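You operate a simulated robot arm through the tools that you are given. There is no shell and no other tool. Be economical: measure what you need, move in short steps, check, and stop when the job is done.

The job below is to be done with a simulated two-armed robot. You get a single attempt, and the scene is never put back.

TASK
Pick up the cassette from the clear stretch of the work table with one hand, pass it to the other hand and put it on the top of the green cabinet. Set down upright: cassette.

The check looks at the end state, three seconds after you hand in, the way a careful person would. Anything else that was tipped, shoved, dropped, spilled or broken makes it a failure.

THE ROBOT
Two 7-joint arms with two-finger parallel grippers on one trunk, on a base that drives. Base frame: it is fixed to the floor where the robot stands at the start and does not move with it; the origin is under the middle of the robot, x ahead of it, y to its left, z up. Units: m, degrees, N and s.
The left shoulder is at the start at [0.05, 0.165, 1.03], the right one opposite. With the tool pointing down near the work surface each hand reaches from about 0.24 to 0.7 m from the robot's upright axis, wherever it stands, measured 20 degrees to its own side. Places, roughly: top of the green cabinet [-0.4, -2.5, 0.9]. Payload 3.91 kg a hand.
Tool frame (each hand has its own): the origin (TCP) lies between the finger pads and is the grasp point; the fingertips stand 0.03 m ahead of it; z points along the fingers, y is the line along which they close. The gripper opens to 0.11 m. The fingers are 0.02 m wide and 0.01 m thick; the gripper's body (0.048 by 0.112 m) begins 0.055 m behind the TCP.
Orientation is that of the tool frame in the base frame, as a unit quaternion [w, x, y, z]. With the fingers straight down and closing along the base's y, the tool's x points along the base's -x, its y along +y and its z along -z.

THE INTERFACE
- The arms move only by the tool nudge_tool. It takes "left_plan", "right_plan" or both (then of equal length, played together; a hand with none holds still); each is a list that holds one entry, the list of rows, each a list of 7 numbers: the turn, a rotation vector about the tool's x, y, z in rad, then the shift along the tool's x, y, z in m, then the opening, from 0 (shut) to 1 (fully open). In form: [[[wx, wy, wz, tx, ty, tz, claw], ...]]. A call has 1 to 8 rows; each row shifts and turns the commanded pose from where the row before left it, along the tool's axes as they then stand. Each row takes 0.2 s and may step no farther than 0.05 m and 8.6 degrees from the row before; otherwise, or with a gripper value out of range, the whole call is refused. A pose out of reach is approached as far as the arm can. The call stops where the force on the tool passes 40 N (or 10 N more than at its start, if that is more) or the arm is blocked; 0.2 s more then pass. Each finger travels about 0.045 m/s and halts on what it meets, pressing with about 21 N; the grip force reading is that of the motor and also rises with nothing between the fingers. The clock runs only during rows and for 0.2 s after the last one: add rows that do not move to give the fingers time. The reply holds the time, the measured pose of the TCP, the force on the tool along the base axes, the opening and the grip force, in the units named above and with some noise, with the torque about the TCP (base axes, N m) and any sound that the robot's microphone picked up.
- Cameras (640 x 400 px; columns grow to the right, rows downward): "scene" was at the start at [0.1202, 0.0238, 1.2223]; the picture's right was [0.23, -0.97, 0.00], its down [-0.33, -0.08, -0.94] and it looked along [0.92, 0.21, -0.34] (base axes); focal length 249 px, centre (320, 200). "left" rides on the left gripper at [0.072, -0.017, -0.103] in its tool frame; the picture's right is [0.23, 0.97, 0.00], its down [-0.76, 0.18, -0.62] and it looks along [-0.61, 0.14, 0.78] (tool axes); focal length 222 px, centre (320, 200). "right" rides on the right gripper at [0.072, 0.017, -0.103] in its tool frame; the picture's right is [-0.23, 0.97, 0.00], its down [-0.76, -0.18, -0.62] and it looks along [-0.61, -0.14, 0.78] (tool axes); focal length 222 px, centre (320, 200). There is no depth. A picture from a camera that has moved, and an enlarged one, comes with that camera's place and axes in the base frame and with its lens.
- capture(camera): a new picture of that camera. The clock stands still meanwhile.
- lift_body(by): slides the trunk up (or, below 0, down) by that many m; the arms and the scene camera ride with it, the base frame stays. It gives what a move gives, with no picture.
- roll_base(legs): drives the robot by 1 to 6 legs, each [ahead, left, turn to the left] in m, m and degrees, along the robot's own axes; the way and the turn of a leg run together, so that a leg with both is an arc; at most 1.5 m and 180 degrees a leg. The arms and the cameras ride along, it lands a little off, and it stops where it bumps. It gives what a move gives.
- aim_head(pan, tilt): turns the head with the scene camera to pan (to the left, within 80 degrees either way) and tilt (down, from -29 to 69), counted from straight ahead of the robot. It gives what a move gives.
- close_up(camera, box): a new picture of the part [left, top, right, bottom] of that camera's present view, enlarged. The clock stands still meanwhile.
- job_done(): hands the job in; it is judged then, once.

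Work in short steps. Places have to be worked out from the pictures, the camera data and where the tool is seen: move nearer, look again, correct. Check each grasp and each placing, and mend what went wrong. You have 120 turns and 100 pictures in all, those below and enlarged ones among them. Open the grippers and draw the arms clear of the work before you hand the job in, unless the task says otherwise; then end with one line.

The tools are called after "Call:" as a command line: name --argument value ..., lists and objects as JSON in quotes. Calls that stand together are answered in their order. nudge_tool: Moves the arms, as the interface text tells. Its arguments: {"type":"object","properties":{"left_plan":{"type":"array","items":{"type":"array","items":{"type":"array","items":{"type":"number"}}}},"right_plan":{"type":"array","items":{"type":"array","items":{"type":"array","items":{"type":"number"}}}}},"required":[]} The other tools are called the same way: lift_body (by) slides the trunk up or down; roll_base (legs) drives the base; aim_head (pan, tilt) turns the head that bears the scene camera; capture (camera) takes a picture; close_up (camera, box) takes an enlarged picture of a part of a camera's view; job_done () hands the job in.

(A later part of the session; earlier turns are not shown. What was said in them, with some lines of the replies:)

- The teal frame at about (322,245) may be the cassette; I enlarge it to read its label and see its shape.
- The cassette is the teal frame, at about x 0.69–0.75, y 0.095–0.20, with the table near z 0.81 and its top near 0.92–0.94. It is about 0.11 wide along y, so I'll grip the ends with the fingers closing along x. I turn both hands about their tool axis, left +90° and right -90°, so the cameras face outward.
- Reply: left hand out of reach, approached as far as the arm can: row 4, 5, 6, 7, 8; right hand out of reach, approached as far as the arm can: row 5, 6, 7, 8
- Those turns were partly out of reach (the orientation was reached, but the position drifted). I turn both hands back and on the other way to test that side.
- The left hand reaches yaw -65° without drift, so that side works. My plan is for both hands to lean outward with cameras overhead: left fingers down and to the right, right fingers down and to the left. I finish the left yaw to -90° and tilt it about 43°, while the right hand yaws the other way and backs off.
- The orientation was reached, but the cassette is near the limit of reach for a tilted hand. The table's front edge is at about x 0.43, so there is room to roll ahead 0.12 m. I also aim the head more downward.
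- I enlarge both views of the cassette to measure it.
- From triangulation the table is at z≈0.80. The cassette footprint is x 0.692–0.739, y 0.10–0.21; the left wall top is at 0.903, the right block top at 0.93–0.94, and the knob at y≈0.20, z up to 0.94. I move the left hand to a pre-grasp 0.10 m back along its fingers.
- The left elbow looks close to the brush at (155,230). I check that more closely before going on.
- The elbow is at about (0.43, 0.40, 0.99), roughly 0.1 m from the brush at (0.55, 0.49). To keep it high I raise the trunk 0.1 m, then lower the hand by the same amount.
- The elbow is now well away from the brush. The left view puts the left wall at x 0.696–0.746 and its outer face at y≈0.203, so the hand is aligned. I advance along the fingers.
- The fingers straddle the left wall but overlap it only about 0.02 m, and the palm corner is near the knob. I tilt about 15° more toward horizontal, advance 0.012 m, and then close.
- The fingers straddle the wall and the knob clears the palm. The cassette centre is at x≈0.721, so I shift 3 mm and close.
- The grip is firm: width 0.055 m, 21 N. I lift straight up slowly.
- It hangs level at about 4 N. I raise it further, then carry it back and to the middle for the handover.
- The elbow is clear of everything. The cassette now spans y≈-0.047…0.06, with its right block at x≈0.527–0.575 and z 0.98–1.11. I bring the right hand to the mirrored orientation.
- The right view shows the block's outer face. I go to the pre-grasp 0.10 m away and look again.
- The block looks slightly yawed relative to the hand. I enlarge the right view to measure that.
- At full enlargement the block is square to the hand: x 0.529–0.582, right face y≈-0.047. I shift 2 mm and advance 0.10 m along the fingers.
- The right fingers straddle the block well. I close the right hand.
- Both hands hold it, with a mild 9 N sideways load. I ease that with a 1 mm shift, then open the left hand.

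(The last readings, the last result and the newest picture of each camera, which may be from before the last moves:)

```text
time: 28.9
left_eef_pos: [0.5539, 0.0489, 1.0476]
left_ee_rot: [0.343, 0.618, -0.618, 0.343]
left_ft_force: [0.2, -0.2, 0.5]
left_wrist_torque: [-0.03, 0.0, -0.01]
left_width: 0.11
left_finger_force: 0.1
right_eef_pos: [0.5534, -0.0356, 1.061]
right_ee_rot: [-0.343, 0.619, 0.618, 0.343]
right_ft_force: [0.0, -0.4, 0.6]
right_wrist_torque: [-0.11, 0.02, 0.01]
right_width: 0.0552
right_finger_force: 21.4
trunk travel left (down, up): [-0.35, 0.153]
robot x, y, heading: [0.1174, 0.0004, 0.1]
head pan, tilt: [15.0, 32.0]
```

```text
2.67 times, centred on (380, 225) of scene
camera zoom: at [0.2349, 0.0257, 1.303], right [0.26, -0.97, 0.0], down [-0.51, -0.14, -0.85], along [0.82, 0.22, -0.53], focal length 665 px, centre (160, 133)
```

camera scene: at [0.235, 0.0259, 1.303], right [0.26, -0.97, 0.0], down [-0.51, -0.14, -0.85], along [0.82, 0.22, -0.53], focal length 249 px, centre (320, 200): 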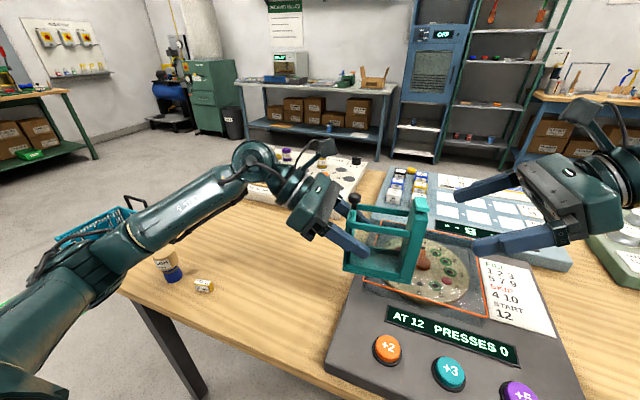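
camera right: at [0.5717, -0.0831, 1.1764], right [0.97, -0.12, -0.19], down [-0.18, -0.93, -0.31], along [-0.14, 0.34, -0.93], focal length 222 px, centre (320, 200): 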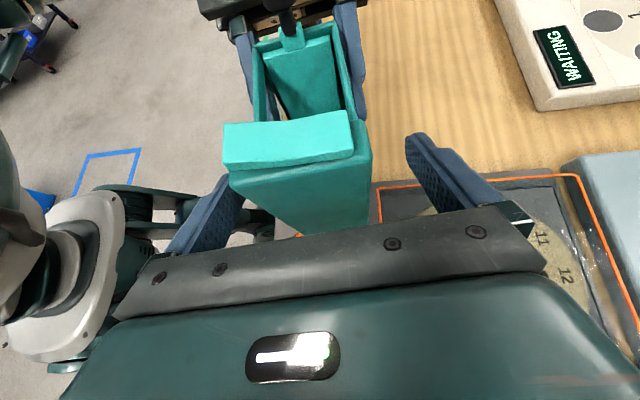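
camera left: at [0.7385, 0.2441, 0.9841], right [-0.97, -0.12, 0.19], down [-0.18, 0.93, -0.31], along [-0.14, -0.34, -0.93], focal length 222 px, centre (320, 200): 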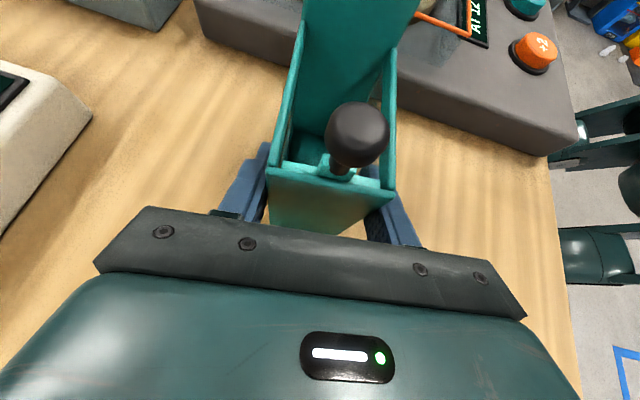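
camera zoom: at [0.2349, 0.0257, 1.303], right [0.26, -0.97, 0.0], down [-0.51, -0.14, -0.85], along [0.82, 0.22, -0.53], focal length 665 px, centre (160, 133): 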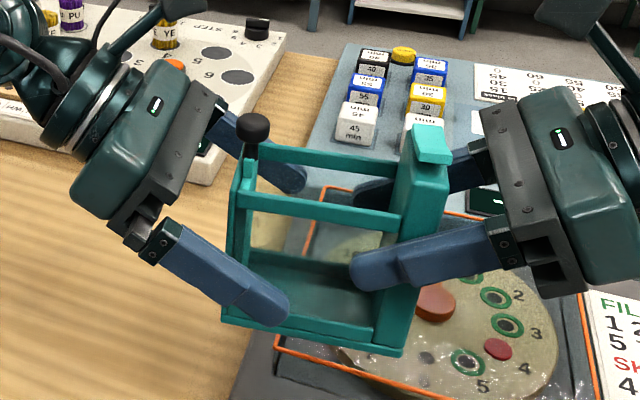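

The cassette stays put in the right hand. I withdraw the left hand back along its fingers.

Call:
nudge_tool --left_plan '[[[0, 0, 0, 0, 0, -0.02, 1], [0, 0, 0, 0, 0, -0.03, 1], [0, 0, 0, 0, 0, -0.04, 1], [0, 0, 0, 0, 0, -0.04, 1], [0, 0, 0, 0, 0, -0.03, 1]]]'

Call:
capture --camera "scene"

```text
time: 30.1
left_eef_pos: [0.5545, 0.1856, 1.1335]
left_ee_rot: [-0.342, -0.618, 0.62, -0.342]
left_ft_force: [-0.1, -0.6, 0.1]
left_wrist_torque: [-0.03, 0.02, 0.01]
left_width: 0.11
left_finger_force: 0.2
right_eef_pos: [0.5536, -0.0356, 1.0602]
right_ee_rot: [-0.342, 0.619, 0.619, 0.342]
right_ft_force: [0.6, -0.5, -1.0]
right_wrist_torque: [-0.12, 0.01, 0.03]
right_width: 0.055
right_finger_force: 21.1
trunk travel left (down, up): [-0.35, 0.153]
robot x, y, heading: [0.1175, 0.003, 0.1]
head pan, tilt: [15.0, 32.0]
```

```text
66 pictures are left
camera scene: at [0.2348, 0.0258, 1.303], right [0.26, -0.97, 0.0], down [-0.51, -0.14, -0.85], along [0.82, 0.22, -0.53], focal length 249 px, centre (320, 200)
```

scene: 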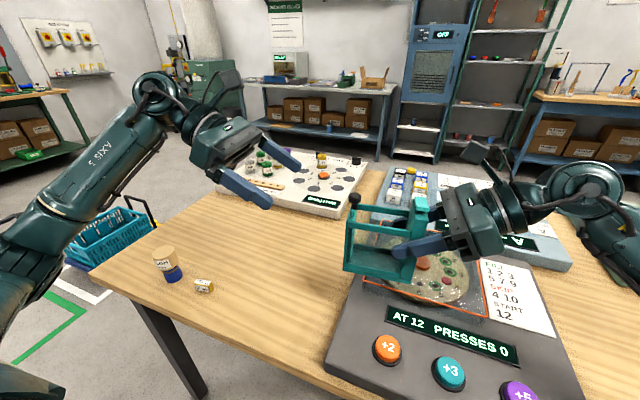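

The handover is done. I back away from the table 0.35 m and look to the right for the cabinet.

Call:
roll_base --legs '[[-0.35, 0, 0]]'

Call:
aim_head --pan -75 --tilt 15

Call:
capture --camera "scene"

```text
time: 32.4
left_eef_pos: [0.2068, 0.1861, 1.1319]
left_ee_rot: [-0.342, -0.618, 0.62, -0.341]
left_ft_force: [0.4, -0.2, -0.1]
left_wrist_torque: [0.01, -0.02, 0.03]
left_width: 0.11
left_finger_force: 0.0
right_eef_pos: [0.2069, -0.036, 1.0601]
right_ee_rot: [-0.341, 0.619, 0.618, 0.343]
right_ft_force: [-0.1, -0.5, 0.6]
right_wrist_torque: [-0.13, 0.0, -0.01]
right_width: 0.0548
right_finger_force: 21.4
trunk travel left (down, up): [-0.35, 0.153]
robot x, y, heading: [-0.2269, -0.0027, 0.2]
head pan, tilt: [15.0, 32.0]
```

```text
time: 34.0
left_eef_pos: [0.2063, 0.186, 1.1324]
left_ee_rot: [-0.342, -0.619, 0.619, -0.342]
left_ft_force: [-0.3, 0.2, -0.7]
left_wrist_torque: [0.0, -0.01, 0.04]
left_width: 0.1099
left_finger_force: 0.1
right_eef_pos: [0.2073, -0.0354, 1.0615]
right_ee_rot: [-0.342, 0.62, 0.617, 0.343]
right_ft_force: [0.5, 0.3, 0.2]
right_wrist_torque: [-0.13, 0.01, 0.0]
right_width: 0.0549
right_finger_force: 20.3
trunk travel left (down, up): [-0.35, 0.153]
robot x, y, heading: [-0.2269, -0.0011, -0.2]
head pan, tilt: [-75.0, 15.0]
```

```text
65 pictures are left
camera scene: at [-0.1744, -0.0876, 1.3303], right [-0.97, -0.26, 0.0], down [-0.07, 0.25, -0.97], along [0.25, -0.93, -0.26], focal length 249 px, centre (320, 200)
```

scene: 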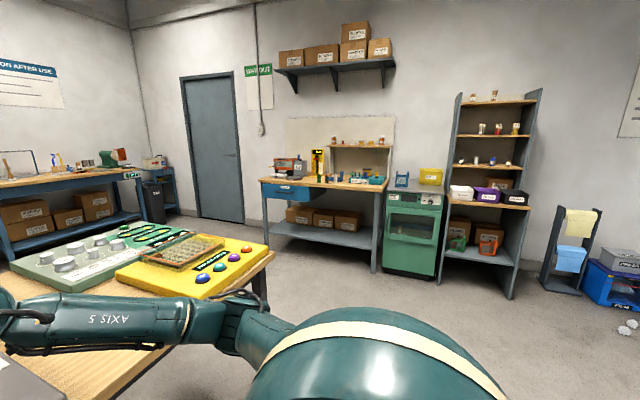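

The green cabinet is straight off to the right, with some things already on it. I enlarge it.

Call:
close_up --camera "scene" --box '[360, 140, 480, 290]'

```text
2.67 times, centred on (420, 215) of scene
camera zoom: at [-0.1744, -0.0876, 1.3303], right [-0.97, -0.26, 0.0], down [-0.07, 0.25, -0.97], along [0.25, -0.93, -0.26], focal length 665 px, centre (53, 160)
```

zoom: 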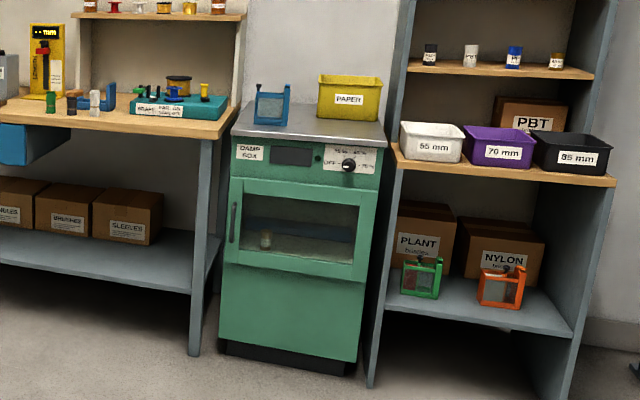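

The cabinet carries a blue cassette at its left and a yellow "PAPER" bin at its back right; the front strip is free. I back up a little, turn right 90° and drive closer.

Call:
roll_base --legs '[[-0.15, 0, 0], [0, 0, -90], [0.9, 0, 0]]'

Call:
aim_head --pan 0 --tilt 20

Call:
capture --camera "scene"

```text
time: 43.6
left_eef_pos: [-0.2151, -1.3402, 1.1324]
left_ee_rot: [-0.484, 0.009, 0.875, 0.005]
left_ft_force: [0.3, -0.1, -0.2]
left_wrist_torque: [0.01, 0.05, 0.03]
left_width: 0.1098
left_finger_force: 0.1
right_eef_pos: [-0.4339, -1.3388, 1.0599]
right_ee_rot: [0.004, 0.875, -0.009, 0.484]
right_ft_force: [0.7, 1.2, 0.4]
right_wrist_torque: [-0.02, 0.14, 0.01]
right_width: 0.055
right_finger_force: 20.7
trunk travel left (down, up): [-0.35, 0.153]
robot x, y, heading: [-0.3925, -0.9024, -91.1]
head pan, tilt: [-75.0, 15.0]
```

```text
time: 45.1
left_eef_pos: [-0.215, -1.3414, 1.1333]
left_ee_rot: [-0.484, 0.008, 0.875, 0.004]
left_ft_force: [0.2, 0.4, 0.2]
left_wrist_torque: [0.03, -0.01, 0.02]
left_width: 0.11
left_finger_force: 0.1
right_eef_pos: [-0.4347, -1.3377, 1.0606]
right_ee_rot: [0.005, 0.875, -0.009, 0.483]
right_ft_force: [0.9, 0.4, -0.8]
right_wrist_torque: [0.06, 0.12, 0.0]
right_width: 0.0551
right_finger_force: 20.5
trunk travel left (down, up): [-0.35, 0.153]
robot x, y, heading: [-0.3903, -0.9017, -91.1]
head pan, tilt: [0.0, 20.0]
```

```text
63 pictures are left
camera scene: at [-0.394, -1.0236, 1.3222], right [-1.0, 0.02, 0.0], down [0.01, 0.34, -0.94], along [-0.02, -0.94, -0.34], focal length 249 px, centre (320, 200)
```

scene: 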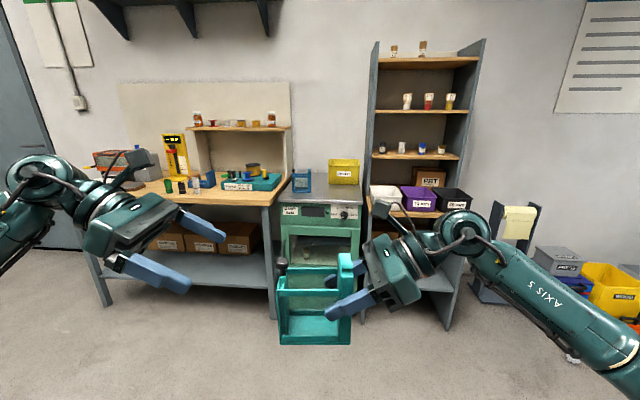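

I enlarge the cabinet top to measure it.

Call:
close_up --camera "scene" --box '[270, 145, 380, 235]'

```text
4.44 times, centred on (325, 190) of scene
camera zoom: at [-0.394, -1.0236, 1.3222], right [-1.0, 0.02, 0.0], down [0.01, 0.34, -0.94], along [-0.02, -0.94, -0.34], focal length 1108 px, centre (298, 244)
```

zoom: 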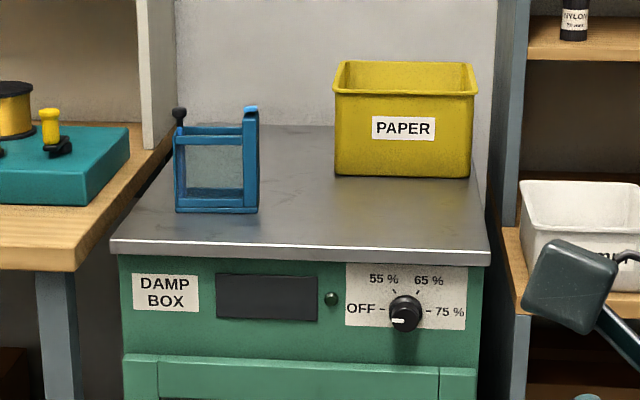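

The cabinet top is about 0.42 m wide (x -0.21…-0.63), with its front edge at y≈-2.2 to -2.28. The spot at x≈-0.46, near the front, is free. I draw the left arm back and up out of the way, then roll 0.4 m closer.

Call:
nudge_tool --left_plan '[[[0, 0, 0, 0.0084, 0.024, -0.0242, 1], [0, 0, 0, 0.0084, 0.024, -0.0242, 1], [0, 0, 0, 0.0084, 0.024, -0.0242, 1], [0, 0, 0, 0.0084, 0.024, -0.0242, 1], [0, 0, 0, 0.0084, 0.024, -0.0242, 0.5]]]'

Call:
roll_base --legs '[[0.4, 0, 1]]'

Call:
aim_head --pan 0 --tilt 30

Call:
capture --camera "scene"

```text
time: 46.3
left_eef_pos: [-0.1319, -1.2219, 1.2329]
left_ee_rot: [-0.484, 0.009, 0.875, 0.005]
left_ft_force: [0.6, -0.4, -0.4]
left_wrist_torque: [0.0, -0.02, 0.02]
left_width: 0.0755
left_finger_force: 0.1
right_eef_pos: [-0.4354, -1.3365, 1.0603]
right_ee_rot: [0.005, 0.875, -0.009, 0.484]
right_ft_force: [-0.5, 0.3, 0.3]
right_wrist_torque: [-0.01, 0.11, -0.02]
right_width: 0.0549
right_finger_force: 21.0
trunk travel left (down, up): [-0.35, 0.153]
robot x, y, heading: [-0.3921, -0.9014, -90.9]
head pan, tilt: [0.0, 20.0]
```

```text
time: 48.7
left_eef_pos: [-0.1264, -1.6127, 1.2304]
left_ee_rot: [-0.485, -0.003, 0.875, -0.001]
left_ft_force: [0.5, 0.2, -0.2]
left_wrist_torque: [0.04, 0.0, -0.04]
left_width: 0.0548
left_finger_force: 0.0
right_eef_pos: [-0.4266, -1.7356, 1.0596]
right_ee_rot: [-0.001, 0.875, 0.002, 0.485]
right_ft_force: [0.0, -0.1, 0.1]
right_wrist_torque: [0.0, 0.11, -0.03]
right_width: 0.0549
right_finger_force: 21.1
trunk travel left (down, up): [-0.35, 0.153]
robot x, y, heading: [-0.3943, -1.2966, -89.8]
head pan, tilt: [0.0, 20.0]
```

```text
time: 49.5
left_eef_pos: [-0.1256, -1.6123, 1.2324]
left_ee_rot: [-0.485, -0.004, 0.875, -0.002]
left_ft_force: [0.1, 0.5, -0.3]
left_wrist_torque: [-0.01, -0.02, -0.01]
left_width: 0.0551
left_finger_force: 0.0
right_eef_pos: [-0.4269, -1.735, 1.0603]
right_ee_rot: [-0.002, 0.875, 0.003, 0.483]
right_ft_force: [0.0, 0.6, 0.1]
right_wrist_torque: [-0.01, 0.11, -0.05]
right_width: 0.0547
right_finger_force: 21.3
trunk travel left (down, up): [-0.35, 0.153]
robot x, y, heading: [-0.391, -1.3026, -89.8]
head pan, tilt: [0.0, 30.0]
```

```text
61 pictures are left
camera scene: at [-0.3933, -1.4176, 1.3062], right [-1.0, -0.01, 0.0], down [0.0, 0.5, -0.87], along [0.01, -0.87, -0.5], focal length 249 px, centre (320, 200)
```

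scene: 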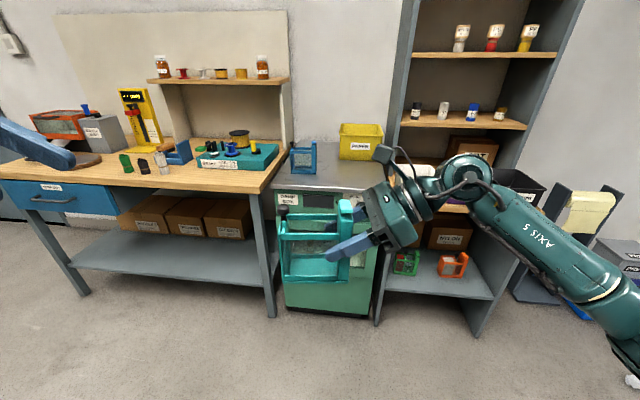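

Call:
close_up --camera "scene" --box '[260, 110, 420, 210]'

```text
4.00 times, centred on (340, 160) of scene
camera zoom: at [-0.3933, -1.4176, 1.3062], right [-1.0, -0.01, 0.0], down [0.0, 0.5, -0.87], along [0.01, -0.87, -0.5], focal length 997 px, centre (240, 360)
```

zoom: 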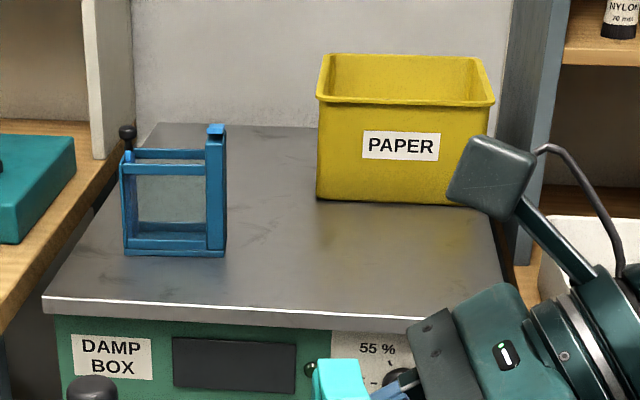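

The top is at z ≈ 0.87–0.90 and I'll confirm it by contact. The shelf upright beside the cabinet may crowd a hand that leans straight right. So I yaw the right hand 30° clockwise, fingers more forward, which keeps its wrist in front of the shelf.

Call:
nudge_tool --right_plan '[[[-0.111, 0, 0.0697, 0, 0, 0, 0], [-0.111, 0, 0.0697, 0, 0, 0, 0], [-0.111, 0, 0.0697, 0, 0, 0, 0], [-0.111, 0, 0.0697, 0, 0, 0, 0]]]'

Call:
capture --camera "scene"

```text
time: 50.5
left_eef_pos: [-0.1247, -1.6127, 1.2318]
left_ee_rot: [-0.484, -0.004, 0.875, -0.002]
left_ft_force: [-0.3, 0.2, 0.0]
left_wrist_torque: [0.01, -0.01, 0.0]
left_width: 0.055
left_finger_force: 0.0
right_eef_pos: [-0.4259, -1.7362, 1.0604]
right_ee_rot: [0.124, 0.846, -0.225, 0.467]
right_ft_force: [0.6, -0.2, 0.6]
right_wrist_torque: [0.06, 0.1, -0.03]
right_width: 0.0547
right_finger_force: 20.6
trunk travel left (down, up): [-0.35, 0.153]
robot x, y, heading: [-0.3916, -1.301, -89.5]
head pan, tilt: [0.0, 30.0]
```

```text
59 pictures are left
camera scene: at [-0.3932, -1.4176, 1.3061], right [-1.0, -0.01, 0.0], down [0.0, 0.5, -0.87], along [0.01, -0.87, -0.5], focal length 249 px, centre (320, 200)
```

scene: 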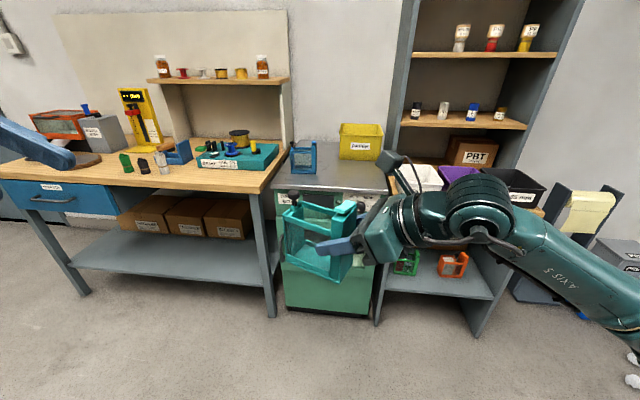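

That was fully reachable. I yaw another 22° the same way and check.

Call:
nudge_tool --right_plan '[[[-0.108, 0, 0.068, 0, 0, 0, 0], [-0.108, 0, 0.068, 0, 0, 0, 0], [-0.108, 0, 0.068, 0, 0, 0, 0], [0, 0, 0, 0, 0, 0, 0]]]'

Call:
capture --camera "scene"

Call:
capture --camera "right"

```text
time: 51.5
left_eef_pos: [-0.1262, -1.6126, 1.2334]
left_ee_rot: [-0.484, -0.003, 0.875, -0.001]
left_ft_force: [0.0, -0.2, 0.0]
left_wrist_torque: [-0.06, 0.03, 0.0]
left_width: 0.0551
left_finger_force: 0.1
right_eef_pos: [-0.4259, -1.7358, 1.0606]
right_ee_rot: [0.21, 0.788, -0.382, 0.435]
right_ft_force: [-0.5, 0.5, -0.2]
right_wrist_torque: [0.14, 0.07, -0.01]
right_width: 0.055
right_finger_force: 21.3
trunk travel left (down, up): [-0.35, 0.153]
robot x, y, heading: [-0.3953, -1.2999, -89.5]
head pan, tilt: [0.0, 30.0]
```

```text
58 pictures are left
camera scene: at [-0.3934, -1.4176, 1.3061], right [-1.0, -0.01, 0.0], down [0.0, 0.5, -0.87], along [0.01, -0.87, -0.5], focal length 249 px, centre (320, 200)
```

scene: 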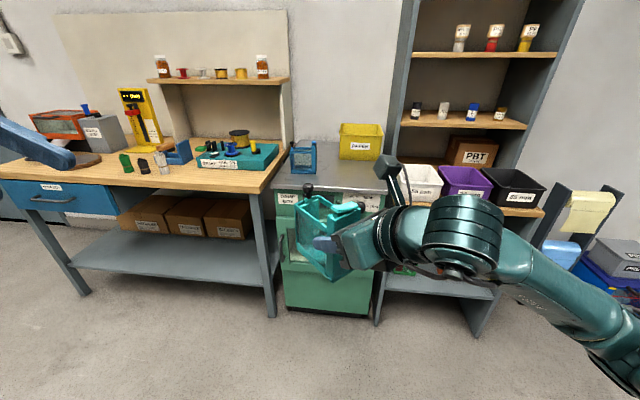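

```text
57 pictures are left
camera right: at [-0.4695, -1.7074, 1.1768], right [-0.84, -0.51, -0.19], down [-0.44, 0.84, -0.31], along [0.32, -0.18, -0.93], focal length 222 px, centre (320, 200)
```

right: 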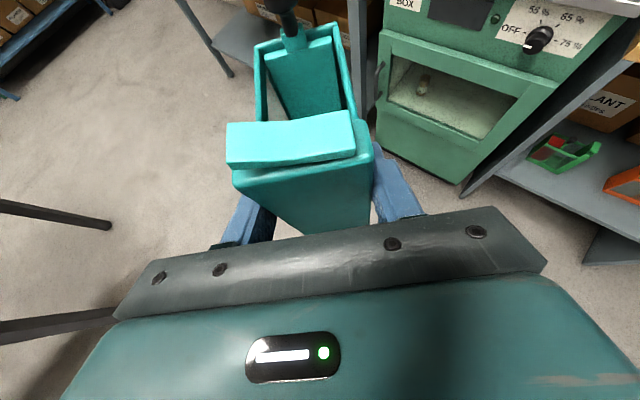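

The wrist now stays in front of the shelf and the cassette is still level. The target centre is about (-0.47, -2.36), so the TCP goes to about (-0.495, -2.33). I roll 0.42 m ahead and 0.07 m right.

Call:
roll_base --legs '[[0.42, -0.07, 0]]'

Call:
aim_head --pan 0 --tilt 40

Call:
capture --camera "scene"

Call:
capture --camera "right"

```text
time: 54.1
left_eef_pos: [-0.1954, -2.0356, 1.2319]
left_ee_rot: [-0.484, -0.001, 0.875, -0.001]
left_ft_force: [-0.7, -0.1, -0.9]
left_wrist_torque: [-0.03, 0.0, 0.02]
left_width: 0.0551
left_finger_force: 0.1
right_eef_pos: [-0.4951, -2.1574, 1.0608]
right_ee_rot: [0.211, 0.787, -0.384, 0.435]
right_ft_force: [-0.2, 0.1, -0.2]
right_wrist_torque: [0.11, 0.09, -0.01]
right_width: 0.0547
right_finger_force: 21.1
trunk travel left (down, up): [-0.35, 0.153]
robot x, y, heading: [-0.4643, -1.7202, -89.6]
head pan, tilt: [0.0, 30.0]
```

```text
time: 54.8
left_eef_pos: [-0.1962, -2.0369, 1.2319]
left_ee_rot: [-0.484, -0.001, 0.875, -0.001]
left_ft_force: [-0.2, 0.4, 0.1]
left_wrist_torque: [0.05, -0.01, -0.03]
left_width: 0.0551
left_finger_force: 0.0
right_eef_pos: [-0.4969, -2.1575, 1.0616]
right_ee_rot: [0.211, 0.787, -0.384, 0.435]
right_ft_force: [-0.1, 0.9, 0.6]
right_wrist_torque: [0.09, 0.09, 0.03]
right_width: 0.0548
right_finger_force: 20.4
trunk travel left (down, up): [-0.35, 0.153]
robot x, y, heading: [-0.4622, -1.7209, -89.7]
head pan, tilt: [0.0, 40.0]
```

```text
56 pictures are left
camera scene: at [-0.462, -1.8346, 1.2908], right [-1.0, 0.0, 0.0], down [0.0, 0.64, -0.77], along [0.0, -0.77, -0.64], focal length 249 px, centre (320, 200)
```

scene: 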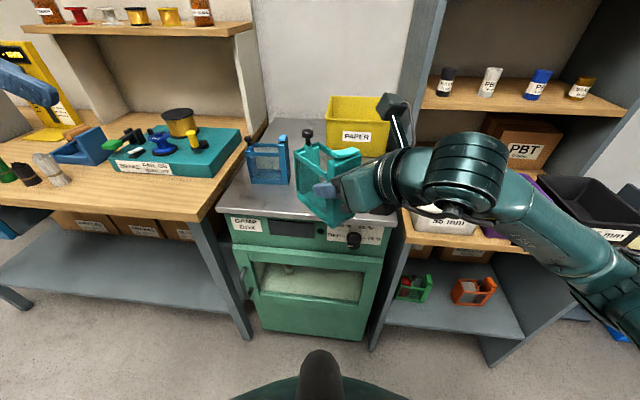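

```text
55 pictures are left
camera right: at [-0.5392, -2.1295, 1.1767], right [-0.84, -0.51, -0.19], down [-0.44, 0.84, -0.31], along [0.32, -0.18, -0.93], focal length 222 px, centre (320, 200)
```

right: 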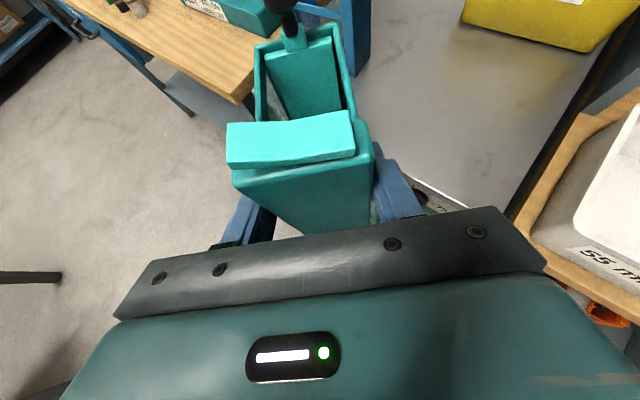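

Triangulating from both cameras puts the top at z≈0.86, its front edge at y≈-2.32, the blue cassette's right end at x≈-0.37, y≈-2.43, and the bin front at y≈-2.58. The free target centre is therefore about (-0.49, -2.42). I roll 0.12 m closer and reach the rest with the arm.

Call:
roll_base --legs '[[0.12, 0, 0]]'

Call:
capture --camera "right"

Call:
capture --camera "scene"

```text
time: 56.0
left_eef_pos: [-0.1954, -2.1566, 1.233]
left_ee_rot: [-0.484, -0.001, 0.875, 0.0]
left_ft_force: [0.6, -0.4, -0.6]
left_wrist_torque: [-0.04, 0.02, 0.03]
left_width: 0.0547
left_finger_force: 0.0
right_eef_pos: [-0.496, -2.278, 1.0599]
right_ee_rot: [0.211, 0.787, -0.384, 0.434]
right_ft_force: [-0.9, -1.0, -0.5]
right_wrist_torque: [0.1, 0.1, 0.0]
right_width: 0.0549
right_finger_force: 21.2
trunk travel left (down, up): [-0.35, 0.153]
robot x, y, heading: [-0.4634, -1.8405, -89.8]
head pan, tilt: [0.0, 40.0]
```

```text
54 pictures are left
camera right: at [-0.539, -2.2501, 1.1765], right [-0.84, -0.51, -0.19], down [-0.44, 0.84, -0.31], along [0.32, -0.18, -0.93], focal length 222 px, centre (320, 200)
```

right: 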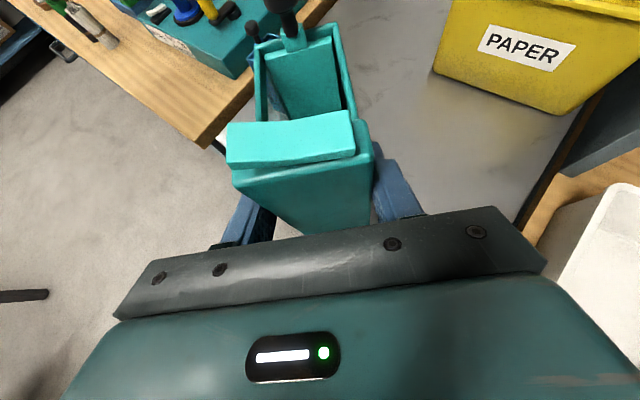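

```text
53 pictures are left
camera scene: at [-0.4617, -1.9553, 1.2906], right [-1.0, 0.0, 0.0], down [0.0, 0.64, -0.77], along [0.0, -0.77, -0.64], focal length 249 px, centre (320, 200)
```

scene: 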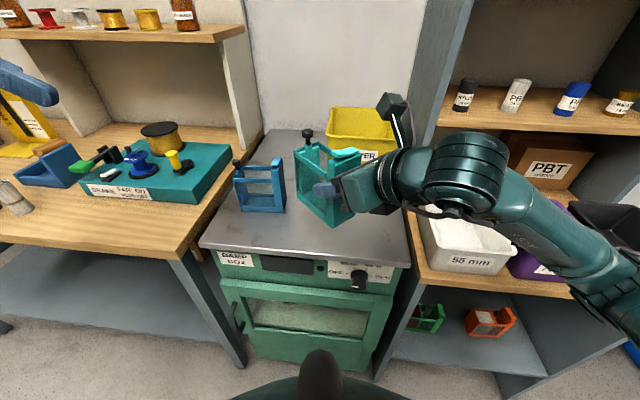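

Measurements agree: front edge at y≈-2.27…-2.32, bin front ≈-2.58, blue cassette end x≈-0.37. I shift the cassette horizontally to put the TCP at (-0.515, -2.389), then look.

Call:
nudge_tool --right_plan '[[[0, 0, 0, 0.0101, 0.0208, 0.016, 0], [0, 0, 0, 0.0101, 0.0208, 0.016, 0], [0, 0, 0, 0.0101, 0.0208, 0.016, 0], [0, 0, 0, 0.0101, 0.0208, 0.016, 0]]]'

Call:
capture --camera "right"

Call:
capture --camera "scene"

```text
time: 57.0
left_eef_pos: [-0.1944, -2.1561, 1.2319]
left_ee_rot: [-0.484, -0.002, 0.875, -0.001]
left_ft_force: [-0.1, 0.0, 0.2]
left_wrist_torque: [0.01, 0.0, -0.02]
left_width: 0.055
left_finger_force: 0.1
right_eef_pos: [-0.5152, -2.3897, 1.06]
right_ee_rot: [0.211, 0.787, -0.383, 0.434]
right_ft_force: [0.5, 0.3, -0.8]
right_wrist_torque: [0.11, 0.12, 0.03]
right_width: 0.0551
right_finger_force: 20.9
trunk travel left (down, up): [-0.35, 0.153]
robot x, y, heading: [-0.462, -1.8398, -90.0]
head pan, tilt: [0.0, 40.0]
```

```text
52 pictures are left
camera right: at [-0.5584, -2.3611, 1.1766], right [-0.84, -0.51, -0.19], down [-0.44, 0.84, -0.31], along [0.32, -0.18, -0.93], focal length 222 px, centre (320, 200)
```

right: 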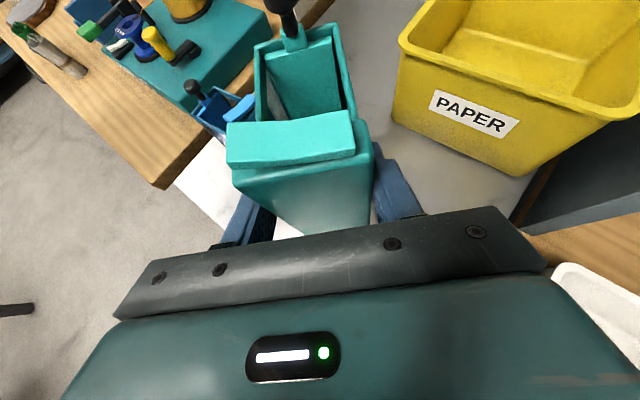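

```text
51 pictures are left
camera scene: at [-0.4618, -1.9548, 1.2907], right [-1.0, 0.0, 0.0], down [0.0, 0.64, -0.77], along [0.0, -0.77, -0.64], focal length 249 px, centre (320, 200)
```

scene: 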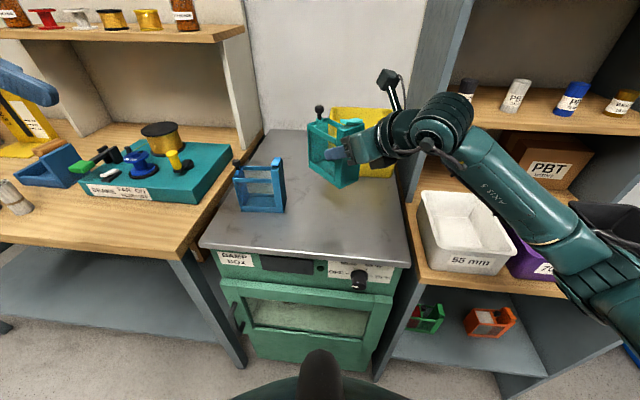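

The spot below looks free. To keep the forearm high above the shelf bins during lowering, I raise the trunk 0.12 m first and then lower the hand to TCP z≈1.0.

Call:
lift_body --by 0.12

Call:
nudge_tool --right_plan '[[[0, 0, 0, -0.0254, 0, 0.016, 0], [0, 0, 0, -0.0254, 0, 0.016, 0], [0, 0, 0, -0.0254, 0, 0.016, 0], [0, 0, 0, -0.0254, 0, 0.016, 0], [0, 0, 0, -0.0254, 0, 0.016, 0], [0, 0, 0, -0.0254, 0, 0.016, 0]]]'

Call:
capture --camera "scene"

Call:
capture --camera "right"

```text
time: 58.5
left_eef_pos: [-0.1952, -2.1565, 1.3522]
left_ee_rot: [-0.484, -0.002, 0.875, -0.001]
left_ft_force: [-0.5, -0.1, 0.1]
left_wrist_torque: [0.01, 0.0, -0.01]
left_width: 0.0551
left_finger_force: 0.0
right_eef_pos: [-0.5148, -2.3893, 1.181]
right_ee_rot: [0.211, 0.787, -0.383, 0.435]
right_ft_force: [0.0, -0.1, -4.0]
right_wrist_torque: [0.11, 0.09, 0.01]
right_width: 0.0548
right_finger_force: 20.4
trunk travel left (down, up): [-0.47, 0.033]
robot x, y, heading: [-0.4644, -1.8456, -89.9]
head pan, tilt: [0.0, 40.0]
```

```text
time: 59.9
left_eef_pos: [-0.1945, -2.1556, 1.3521]
left_ee_rot: [-0.484, -0.001, 0.875, -0.001]
left_ft_force: [0.6, 0.4, 0.3]
left_wrist_torque: [0.02, -0.01, -0.03]
left_width: 0.055
left_finger_force: 0.0
right_eef_pos: [-0.5163, -2.3883, 0.9998]
right_ee_rot: [0.212, 0.787, -0.383, 0.434]
right_ft_force: [-0.1, -0.7, -3.8]
right_wrist_torque: [0.1, 0.1, -0.05]
right_width: 0.0547
right_finger_force: 21.1
trunk travel left (down, up): [-0.47, 0.033]
robot x, y, heading: [-0.4623, -1.8454, -89.9]
head pan, tilt: [0.0, 40.0]
```

```text
50 pictures are left
camera scene: at [-0.4618, -1.9547, 1.4108], right [-1.0, 0.0, 0.0], down [0.0, 0.64, -0.77], along [0.0, -0.77, -0.64], focal length 249 px, centre (320, 200)
```

scene: 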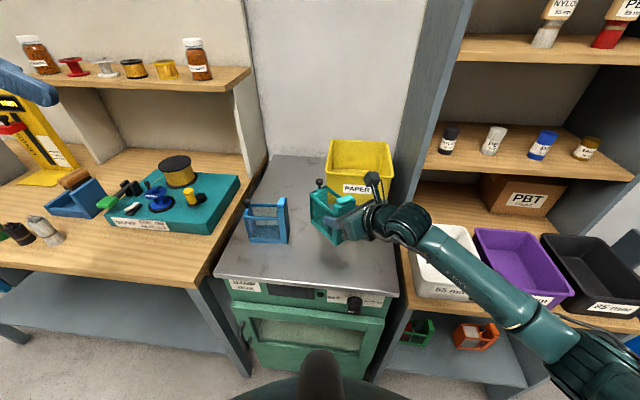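

```text
49 pictures are left
camera right: at [-0.5583, -2.3603, 1.1165], right [-0.84, -0.51, -0.19], down [-0.44, 0.84, -0.31], along [0.32, -0.18, -0.93], focal length 222 px, centre (320, 200)
```

right: 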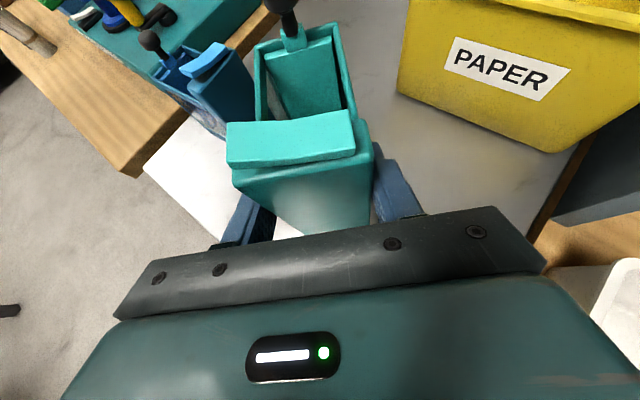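

Call:
close_up --camera "scene" --box '[210, 130, 430, 300]'

```text
2.35 times, centred on (320, 215) of scene
camera zoom: at [-0.4618, -1.9547, 1.4108], right [-1.0, 0.0, 0.0], down [0.0, 0.64, -0.77], along [0.0, -0.77, -0.64], focal length 587 px, centre (320, 165)
```

zoom: 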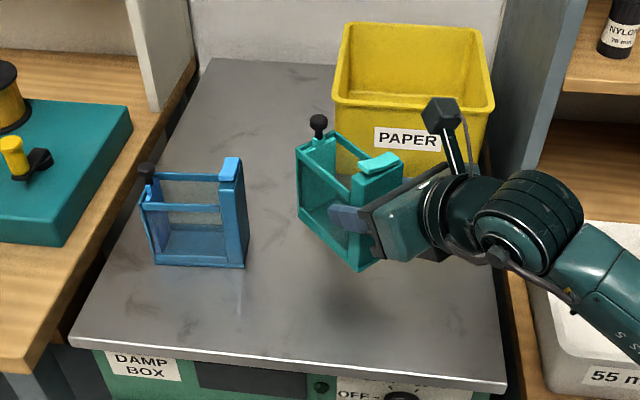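

There is good clearance all around, with the shadow visible beneath. The cassette bottom is at about 0.92; I lower 0.04 m.

Call:
nudge_tool --right_plan '[[[0, 0, 0, -0.0085, 0, 0.0053, 0], [0, 0, 0, -0.0085, 0, 0.0053, 0], [0, 0, 0, -0.0085, 0, 0.0053, 0], [0, 0, 0, -0.0085, 0, 0.0053, 0]]]'

Call:
close_up --camera "scene" --box '[270, 150, 420, 270]'

```text
time: 60.9
left_eef_pos: [-0.1958, -2.1558, 1.3532]
left_ee_rot: [-0.484, -0.001, 0.875, 0.0]
left_ft_force: [0.2, 0.1, 0.2]
left_wrist_torque: [0.02, 0.01, -0.01]
left_width: 0.055
left_finger_force: 0.0
right_eef_pos: [-0.5145, -2.3876, 0.9615]
right_ee_rot: [0.212, 0.787, -0.384, 0.434]
right_ft_force: [0.2, 0.8, -3.8]
right_wrist_torque: [0.09, 0.08, -0.04]
right_width: 0.0549
right_finger_force: 20.8
trunk travel left (down, up): [-0.47, 0.033]
robot x, y, heading: [-0.462, -1.8433, -90.0]
head pan, tilt: [0.0, 40.0]
```

```text
3.33 times, centred on (345, 210) of scene
camera zoom: at [-0.4617, -1.9546, 1.4108], right [-1.0, 0.0, 0.0], down [0.0, 0.64, -0.77], along [0.0, -0.77, -0.64], focal length 831 px, centre (237, 167)
```

zoom: 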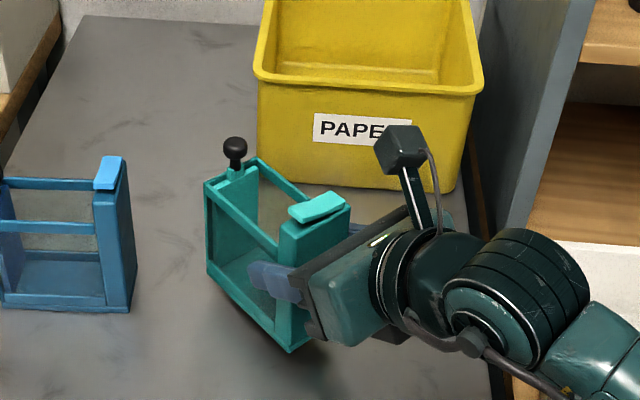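

It is still hovering. I continue with 4 mm steps and watch the vertical force.

Call:
nudge_tool --right_plan '[[[0, 0, 0, -0.0034, 0, 0.0021, 0], [0, 0, 0, -0.0034, 0, 0.0021, 0], [0, 0, 0, -0.0034, 0, 0.0021, 0]]]'

Call:
close_up --camera "scene" --box '[270, 150, 420, 270]'

```text
time: 61.7
left_eef_pos: [-0.1951, -2.1562, 1.3518]
left_ee_rot: [-0.484, -0.001, 0.875, -0.001]
left_ft_force: [-1.1, -0.3, -0.5]
left_wrist_torque: [-0.01, 0.01, 0.01]
left_width: 0.0549
left_finger_force: 0.2
right_eef_pos: [-0.5164, -2.3904, 0.9481]
right_ee_rot: [0.212, 0.787, -0.384, 0.434]
right_ft_force: [-0.8, 0.2, -4.3]
right_wrist_torque: [0.11, 0.06, -0.01]
right_width: 0.055
right_finger_force: 20.8
trunk travel left (down, up): [-0.47, 0.033]
robot x, y, heading: [-0.4621, -1.8408, -90.0]
head pan, tilt: [0.0, 40.0]
```

```text
3.33 times, centred on (345, 210) of scene
camera zoom: at [-0.4617, -1.9546, 1.4108], right [-1.0, 0.0, 0.0], down [0.0, 0.64, -0.77], along [0.0, -0.77, -0.64], focal length 831 px, centre (237, 167)
```

zoom: 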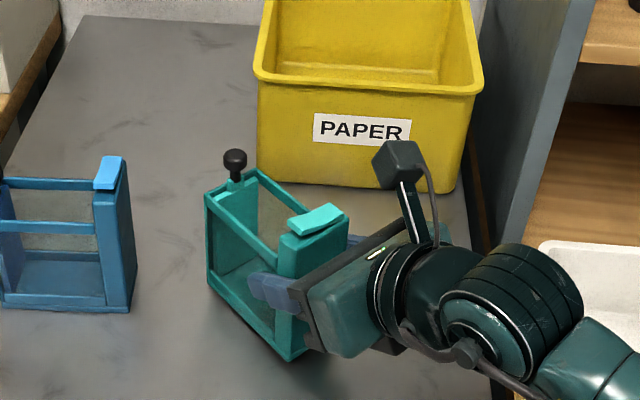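

No contact yet (force still -4.3 N); the bottom is at about z 0.868. I step on 2–3 mm at a time.

Call:
nudge_tool --right_plan '[[[0, 0, 0, -0.0025, 0, 0.0016, 0], [0, 0, 0, -0.0025, 0, 0.0016, 0]]]'

Call:
nudge_tool --right_plan '[[[0, 0, 0, -0.0021, 0, 0.0013, 0]]]'

```text
time: 62.3
left_eef_pos: [-0.1946, -2.1556, 1.3517]
left_ee_rot: [-0.484, -0.001, 0.875, -0.001]
left_ft_force: [-0.4, 0.7, 0.9]
left_wrist_torque: [0.0, -0.01, -0.01]
left_width: 0.0547
left_finger_force: 0.1
right_eef_pos: [-0.5148, -2.3893, 0.9416]
right_ee_rot: [0.211, 0.787, -0.382, 0.435]
right_ft_force: [0.7, -0.2, -4.2]
right_wrist_torque: [0.08, 0.06, -0.03]
right_width: 0.0549
right_finger_force: 20.5
trunk travel left (down, up): [-0.47, 0.033]
robot x, y, heading: [-0.4622, -1.8445, -89.8]
head pan, tilt: [0.0, 40.0]
```

```text
time: 62.7
left_eef_pos: [-0.1947, -2.1544, 1.3536]
left_ee_rot: [-0.484, -0.001, 0.875, -0.001]
left_ft_force: [0.0, 0.1, -0.2]
left_wrist_torque: [-0.01, 0.01, -0.01]
left_width: 0.0547
left_finger_force: 0.1
right_eef_pos: [-0.5151, -2.3899, 0.9412]
right_ee_rot: [0.212, 0.787, -0.383, 0.435]
right_ft_force: [-0.7, 0.8, -0.8]
right_wrist_torque: [-0.02, -0.1, 0.02]
right_width: 0.0547
right_finger_force: 21.5
trunk travel left (down, up): [-0.47, 0.033]
robot x, y, heading: [-0.4608, -1.846, -89.9]
head pan, tilt: [0.0, 40.0]
```

First contact: the load dropped from -4.2 to -0.8 N. One more 1.5 mm step seats it, then I look.

Call:
nudge_tool --right_plan '[[[0, 0, 0, -0.0013, 0, 0.0008, 0]]]'

Call:
close_up --camera "scene" --box '[270, 150, 420, 270]'

```text
time: 63.1
left_eef_pos: [-0.1959, -2.1556, 1.3535]
left_ee_rot: [-0.484, 0.001, 0.875, 0.0]
left_ft_force: [0.0, -0.7, 0.6]
left_wrist_torque: [0.02, 0.0, 0.03]
left_width: 0.055
left_finger_force: 0.1
right_eef_pos: [-0.5148, -2.3886, 0.9414]
right_ee_rot: [0.213, 0.786, -0.383, 0.436]
right_ft_force: [-1.5, 2.8, 7.3]
right_wrist_torque: [0.47, 0.16, 0.0]
right_width: 0.0549
right_finger_force: 21.7
trunk travel left (down, up): [-0.47, 0.033]
robot x, y, heading: [-0.4614, -1.8437, -89.9]
head pan, tilt: [0.0, 40.0]
```

```text
3.33 times, centred on (345, 210) of scene
camera zoom: at [-0.4618, -1.9532, 1.4111], right [-1.0, 0.0, 0.0], down [0.0, 0.64, -0.77], along [0.0, -0.77, -0.64], focal length 831 px, centre (237, 167)
```

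zoom: 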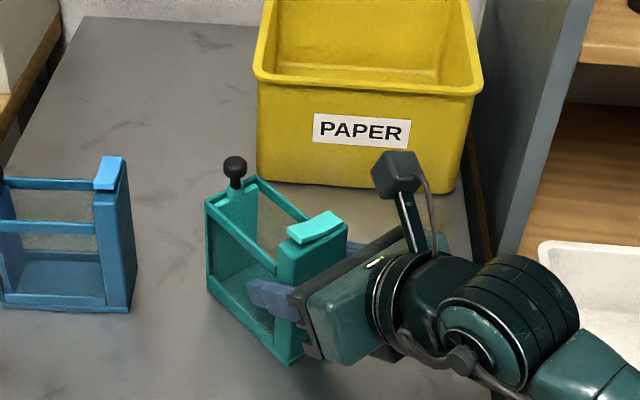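

It is seated on the top with about 7 N of press. I open the right hand.

Call:
nudge_tool --right_plan '[[[0, 0, 0, 0, 0, 0, 0.6], [0, 0, 0, 0, 0, 0, 0.7], [0, 0, 0, 0, 0, 0, 0.85], [0, 0, 0, 0, 0, 0, 1], [0, 0, 0, 0, 0, 0, 1], [0, 0, 0, 0, 0, 0, 1]]]'

Call:
capture --camera "right"

Call:
close_up --camera "scene" --box '[270, 150, 420, 270]'

```text
time: 64.5
left_eef_pos: [-0.1959, -2.1546, 1.3527]
left_ee_rot: [-0.484, -0.001, 0.875, -0.002]
left_ft_force: [-1.1, 0.0, -0.5]
left_wrist_torque: [-0.01, 0.02, 0.03]
left_width: 0.055
left_finger_force: 0.1
right_eef_pos: [-0.5143, -2.3892, 0.9382]
right_ee_rot: [0.211, 0.788, -0.383, 0.434]
right_ft_force: [0.1, 0.5, 0.2]
right_wrist_torque: [-0.02, 0.0, -0.03]
right_width: 0.11
right_finger_force: 0.1
trunk travel left (down, up): [-0.47, 0.033]
robot x, y, heading: [-0.4643, -1.8424, -89.9]
head pan, tilt: [0.0, 40.0]
```

```text
44 pictures are left
camera right: at [-0.5584, -2.3603, 1.0547], right [-0.84, -0.51, -0.19], down [-0.44, 0.84, -0.31], along [0.32, -0.18, -0.93], focal length 222 px, centre (320, 200)
```

right: 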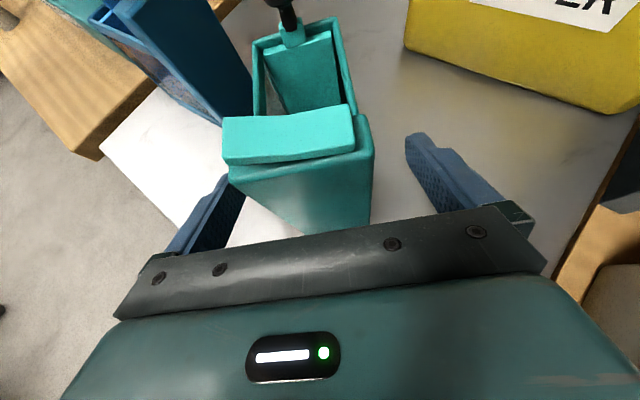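

```text
3.33 times, centred on (345, 210) of scene
camera zoom: at [-0.4617, -1.9542, 1.4108], right [-1.0, 0.0, 0.0], down [0.0, 0.64, -0.77], along [0.0, -0.77, -0.64], focal length 831 px, centre (237, 167)
```

zoom: 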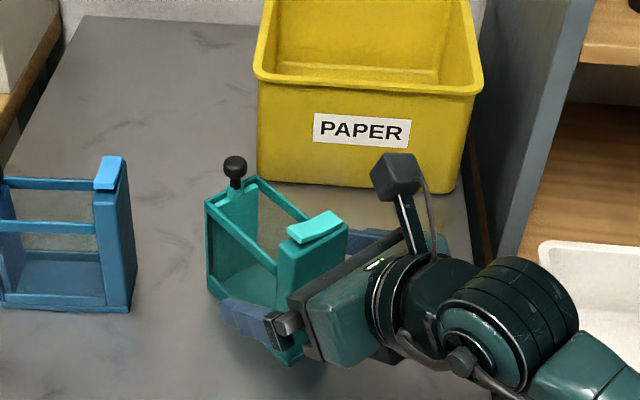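

It stands upright and free. I withdraw back along the fingers.

Call:
nudge_tool --right_plan '[[[0, 0, 0, 0, 0, -0.02, 1], [0, 0, 0, 0, 0, -0.03, 1], [0, 0, 0, 0, 0, -0.03, 1], [0, 0, 0, 0, 0, -0.03, 1]]]'

Call:
capture --camera "scene"

```text
time: 65.5
left_eef_pos: [-0.1959, -2.1555, 1.352]
left_ee_rot: [-0.484, -0.001, 0.875, -0.001]
left_ft_force: [-0.2, -0.4, -0.3]
left_wrist_torque: [-0.06, -0.02, 0.01]
left_width: 0.055
left_finger_force: 0.1
right_eef_pos: [-0.5731, -2.3154, 0.9981]
right_ee_rot: [0.211, 0.787, -0.383, 0.435]
right_ft_force: [-0.4, 0.1, -0.3]
right_wrist_torque: [-0.02, 0.01, 0.02]
right_width: 0.1102
right_finger_force: 0.0
trunk travel left (down, up): [-0.47, 0.033]
robot x, y, heading: [-0.4626, -1.8422, -89.9]
head pan, tilt: [0.0, 40.0]
```

```text
42 pictures are left
camera scene: at [-0.462, -1.9538, 1.4108], right [-1.0, 0.0, 0.0], down [0.0, 0.64, -0.77], along [0.0, -0.77, -0.64], focal length 249 px, centre (320, 200)
```

scene: 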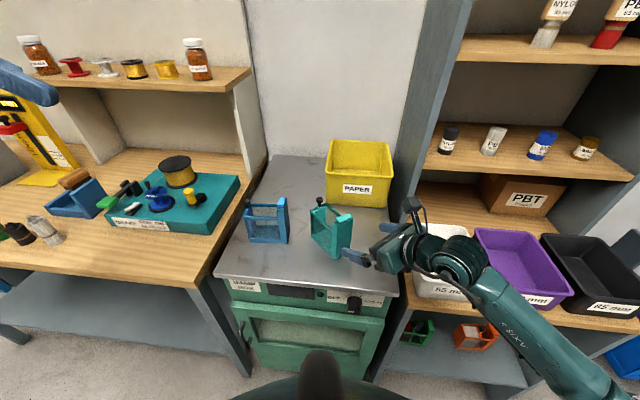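

The hand is clear. I raise it, open the left hand too, and back the robot off straight.

Call:
nudge_tool --right_plan '[[[0, 0, 0, 0.0254, 0, -0.016, 1], [0, 0, 0, 0.0254, 0, -0.016, 1], [0, 0, 0, 0.0254, 0, -0.016, 1], [0, 0, 0, 0.0254, 0, -0.016, 1]]]' --left_plan '[[[0, 0, 0, 0, 0, 0, 1], [0, 0, 0, 0, 0, 0, 1], [0, 0, 0, 0, 0, 0, 1], [0, 0, 0, 0, 0, 0, 1]]]'

Call:
roll_base --legs '[[-0.35, 0, 0]]'

Call:
capture --camera "scene"

Call:
close_up --camera "scene" --box '[250, 60, 410, 180]'

```text
time: 66.5
left_eef_pos: [-0.194, -2.1564, 1.3531]
left_ee_rot: [-0.484, -0.001, 0.875, -0.001]
left_ft_force: [-0.5, 0.2, -0.9]
left_wrist_torque: [0.0, 0.0, -0.02]
left_width: 0.11
left_finger_force: 0.1
right_eef_pos: [-0.5733, -2.3144, 1.118]
right_ee_rot: [0.212, 0.787, -0.383, 0.435]
right_ft_force: [0.1, 0.2, 0.1]
right_wrist_torque: [-0.01, 0.0, 0.0]
right_width: 0.1098
right_finger_force: 0.0
trunk travel left (down, up): [-0.47, 0.033]
robot x, y, heading: [-0.4634, -1.8407, -90.1]
head pan, tilt: [0.0, 40.0]
```

```text
time: 68.8
left_eef_pos: [-0.1963, -1.8053, 1.352]
left_ee_rot: [-0.484, 0.001, 0.875, 0.0]
left_ft_force: [-0.4, 0.4, 0.6]
left_wrist_torque: [0.0, 0.0, -0.02]
left_width: 0.1099
left_finger_force: 0.1
right_eef_pos: [-0.5726, -1.9638, 1.1177]
right_ee_rot: [0.212, 0.786, -0.384, 0.435]
right_ft_force: [0.0, 0.3, 0.7]
right_wrist_torque: [0.02, -0.01, -0.01]
right_width: 0.1098
right_finger_force: 0.0
trunk travel left (down, up): [-0.47, 0.033]
robot x, y, heading: [-0.4598, -1.4934, -90.0]
head pan, tilt: [0.0, 40.0]
```

```text
41 pictures are left
camera scene: at [-0.4624, -1.6035, 1.4109], right [-1.0, 0.0, 0.0], down [0.0, 0.64, -0.77], along [0.0, -0.77, -0.64], focal length 249 px, centre (320, 200)
```

scene: 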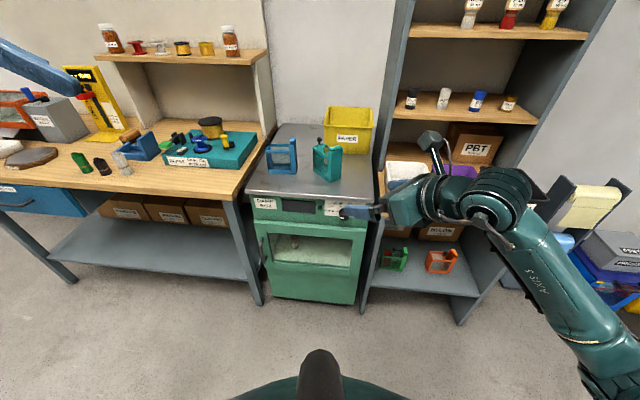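

```text
3.33 times, centred on (330, 120) of scene
camera zoom: at [-0.4624, -1.6035, 1.4109], right [-1.0, 0.0, 0.0], down [0.0, 0.64, -0.77], along [0.0, -0.77, -0.64], focal length 831 px, centre (287, 467)
```

zoom: 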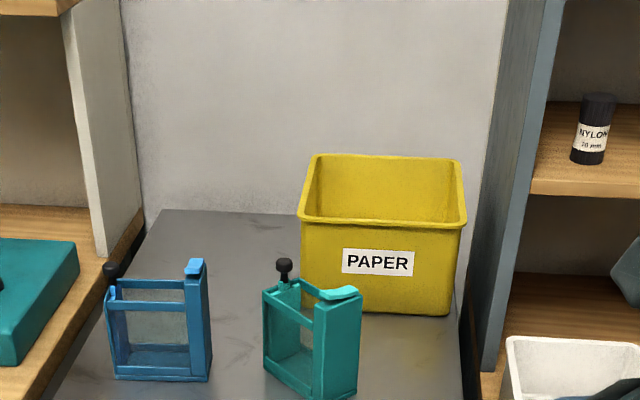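

The teal cassette stands upright on the green cabinet. Nothing around it is disturbed, both grippers are open and the arms are clear, so I hand in.

Call:
job_done

```text
The job is handed in.
```

The teal cassette was picked up with the left hand, passed to the right hand, and now stands upright on top of the green cabinet; I saw nothing else disturbed, and the job is handed in.
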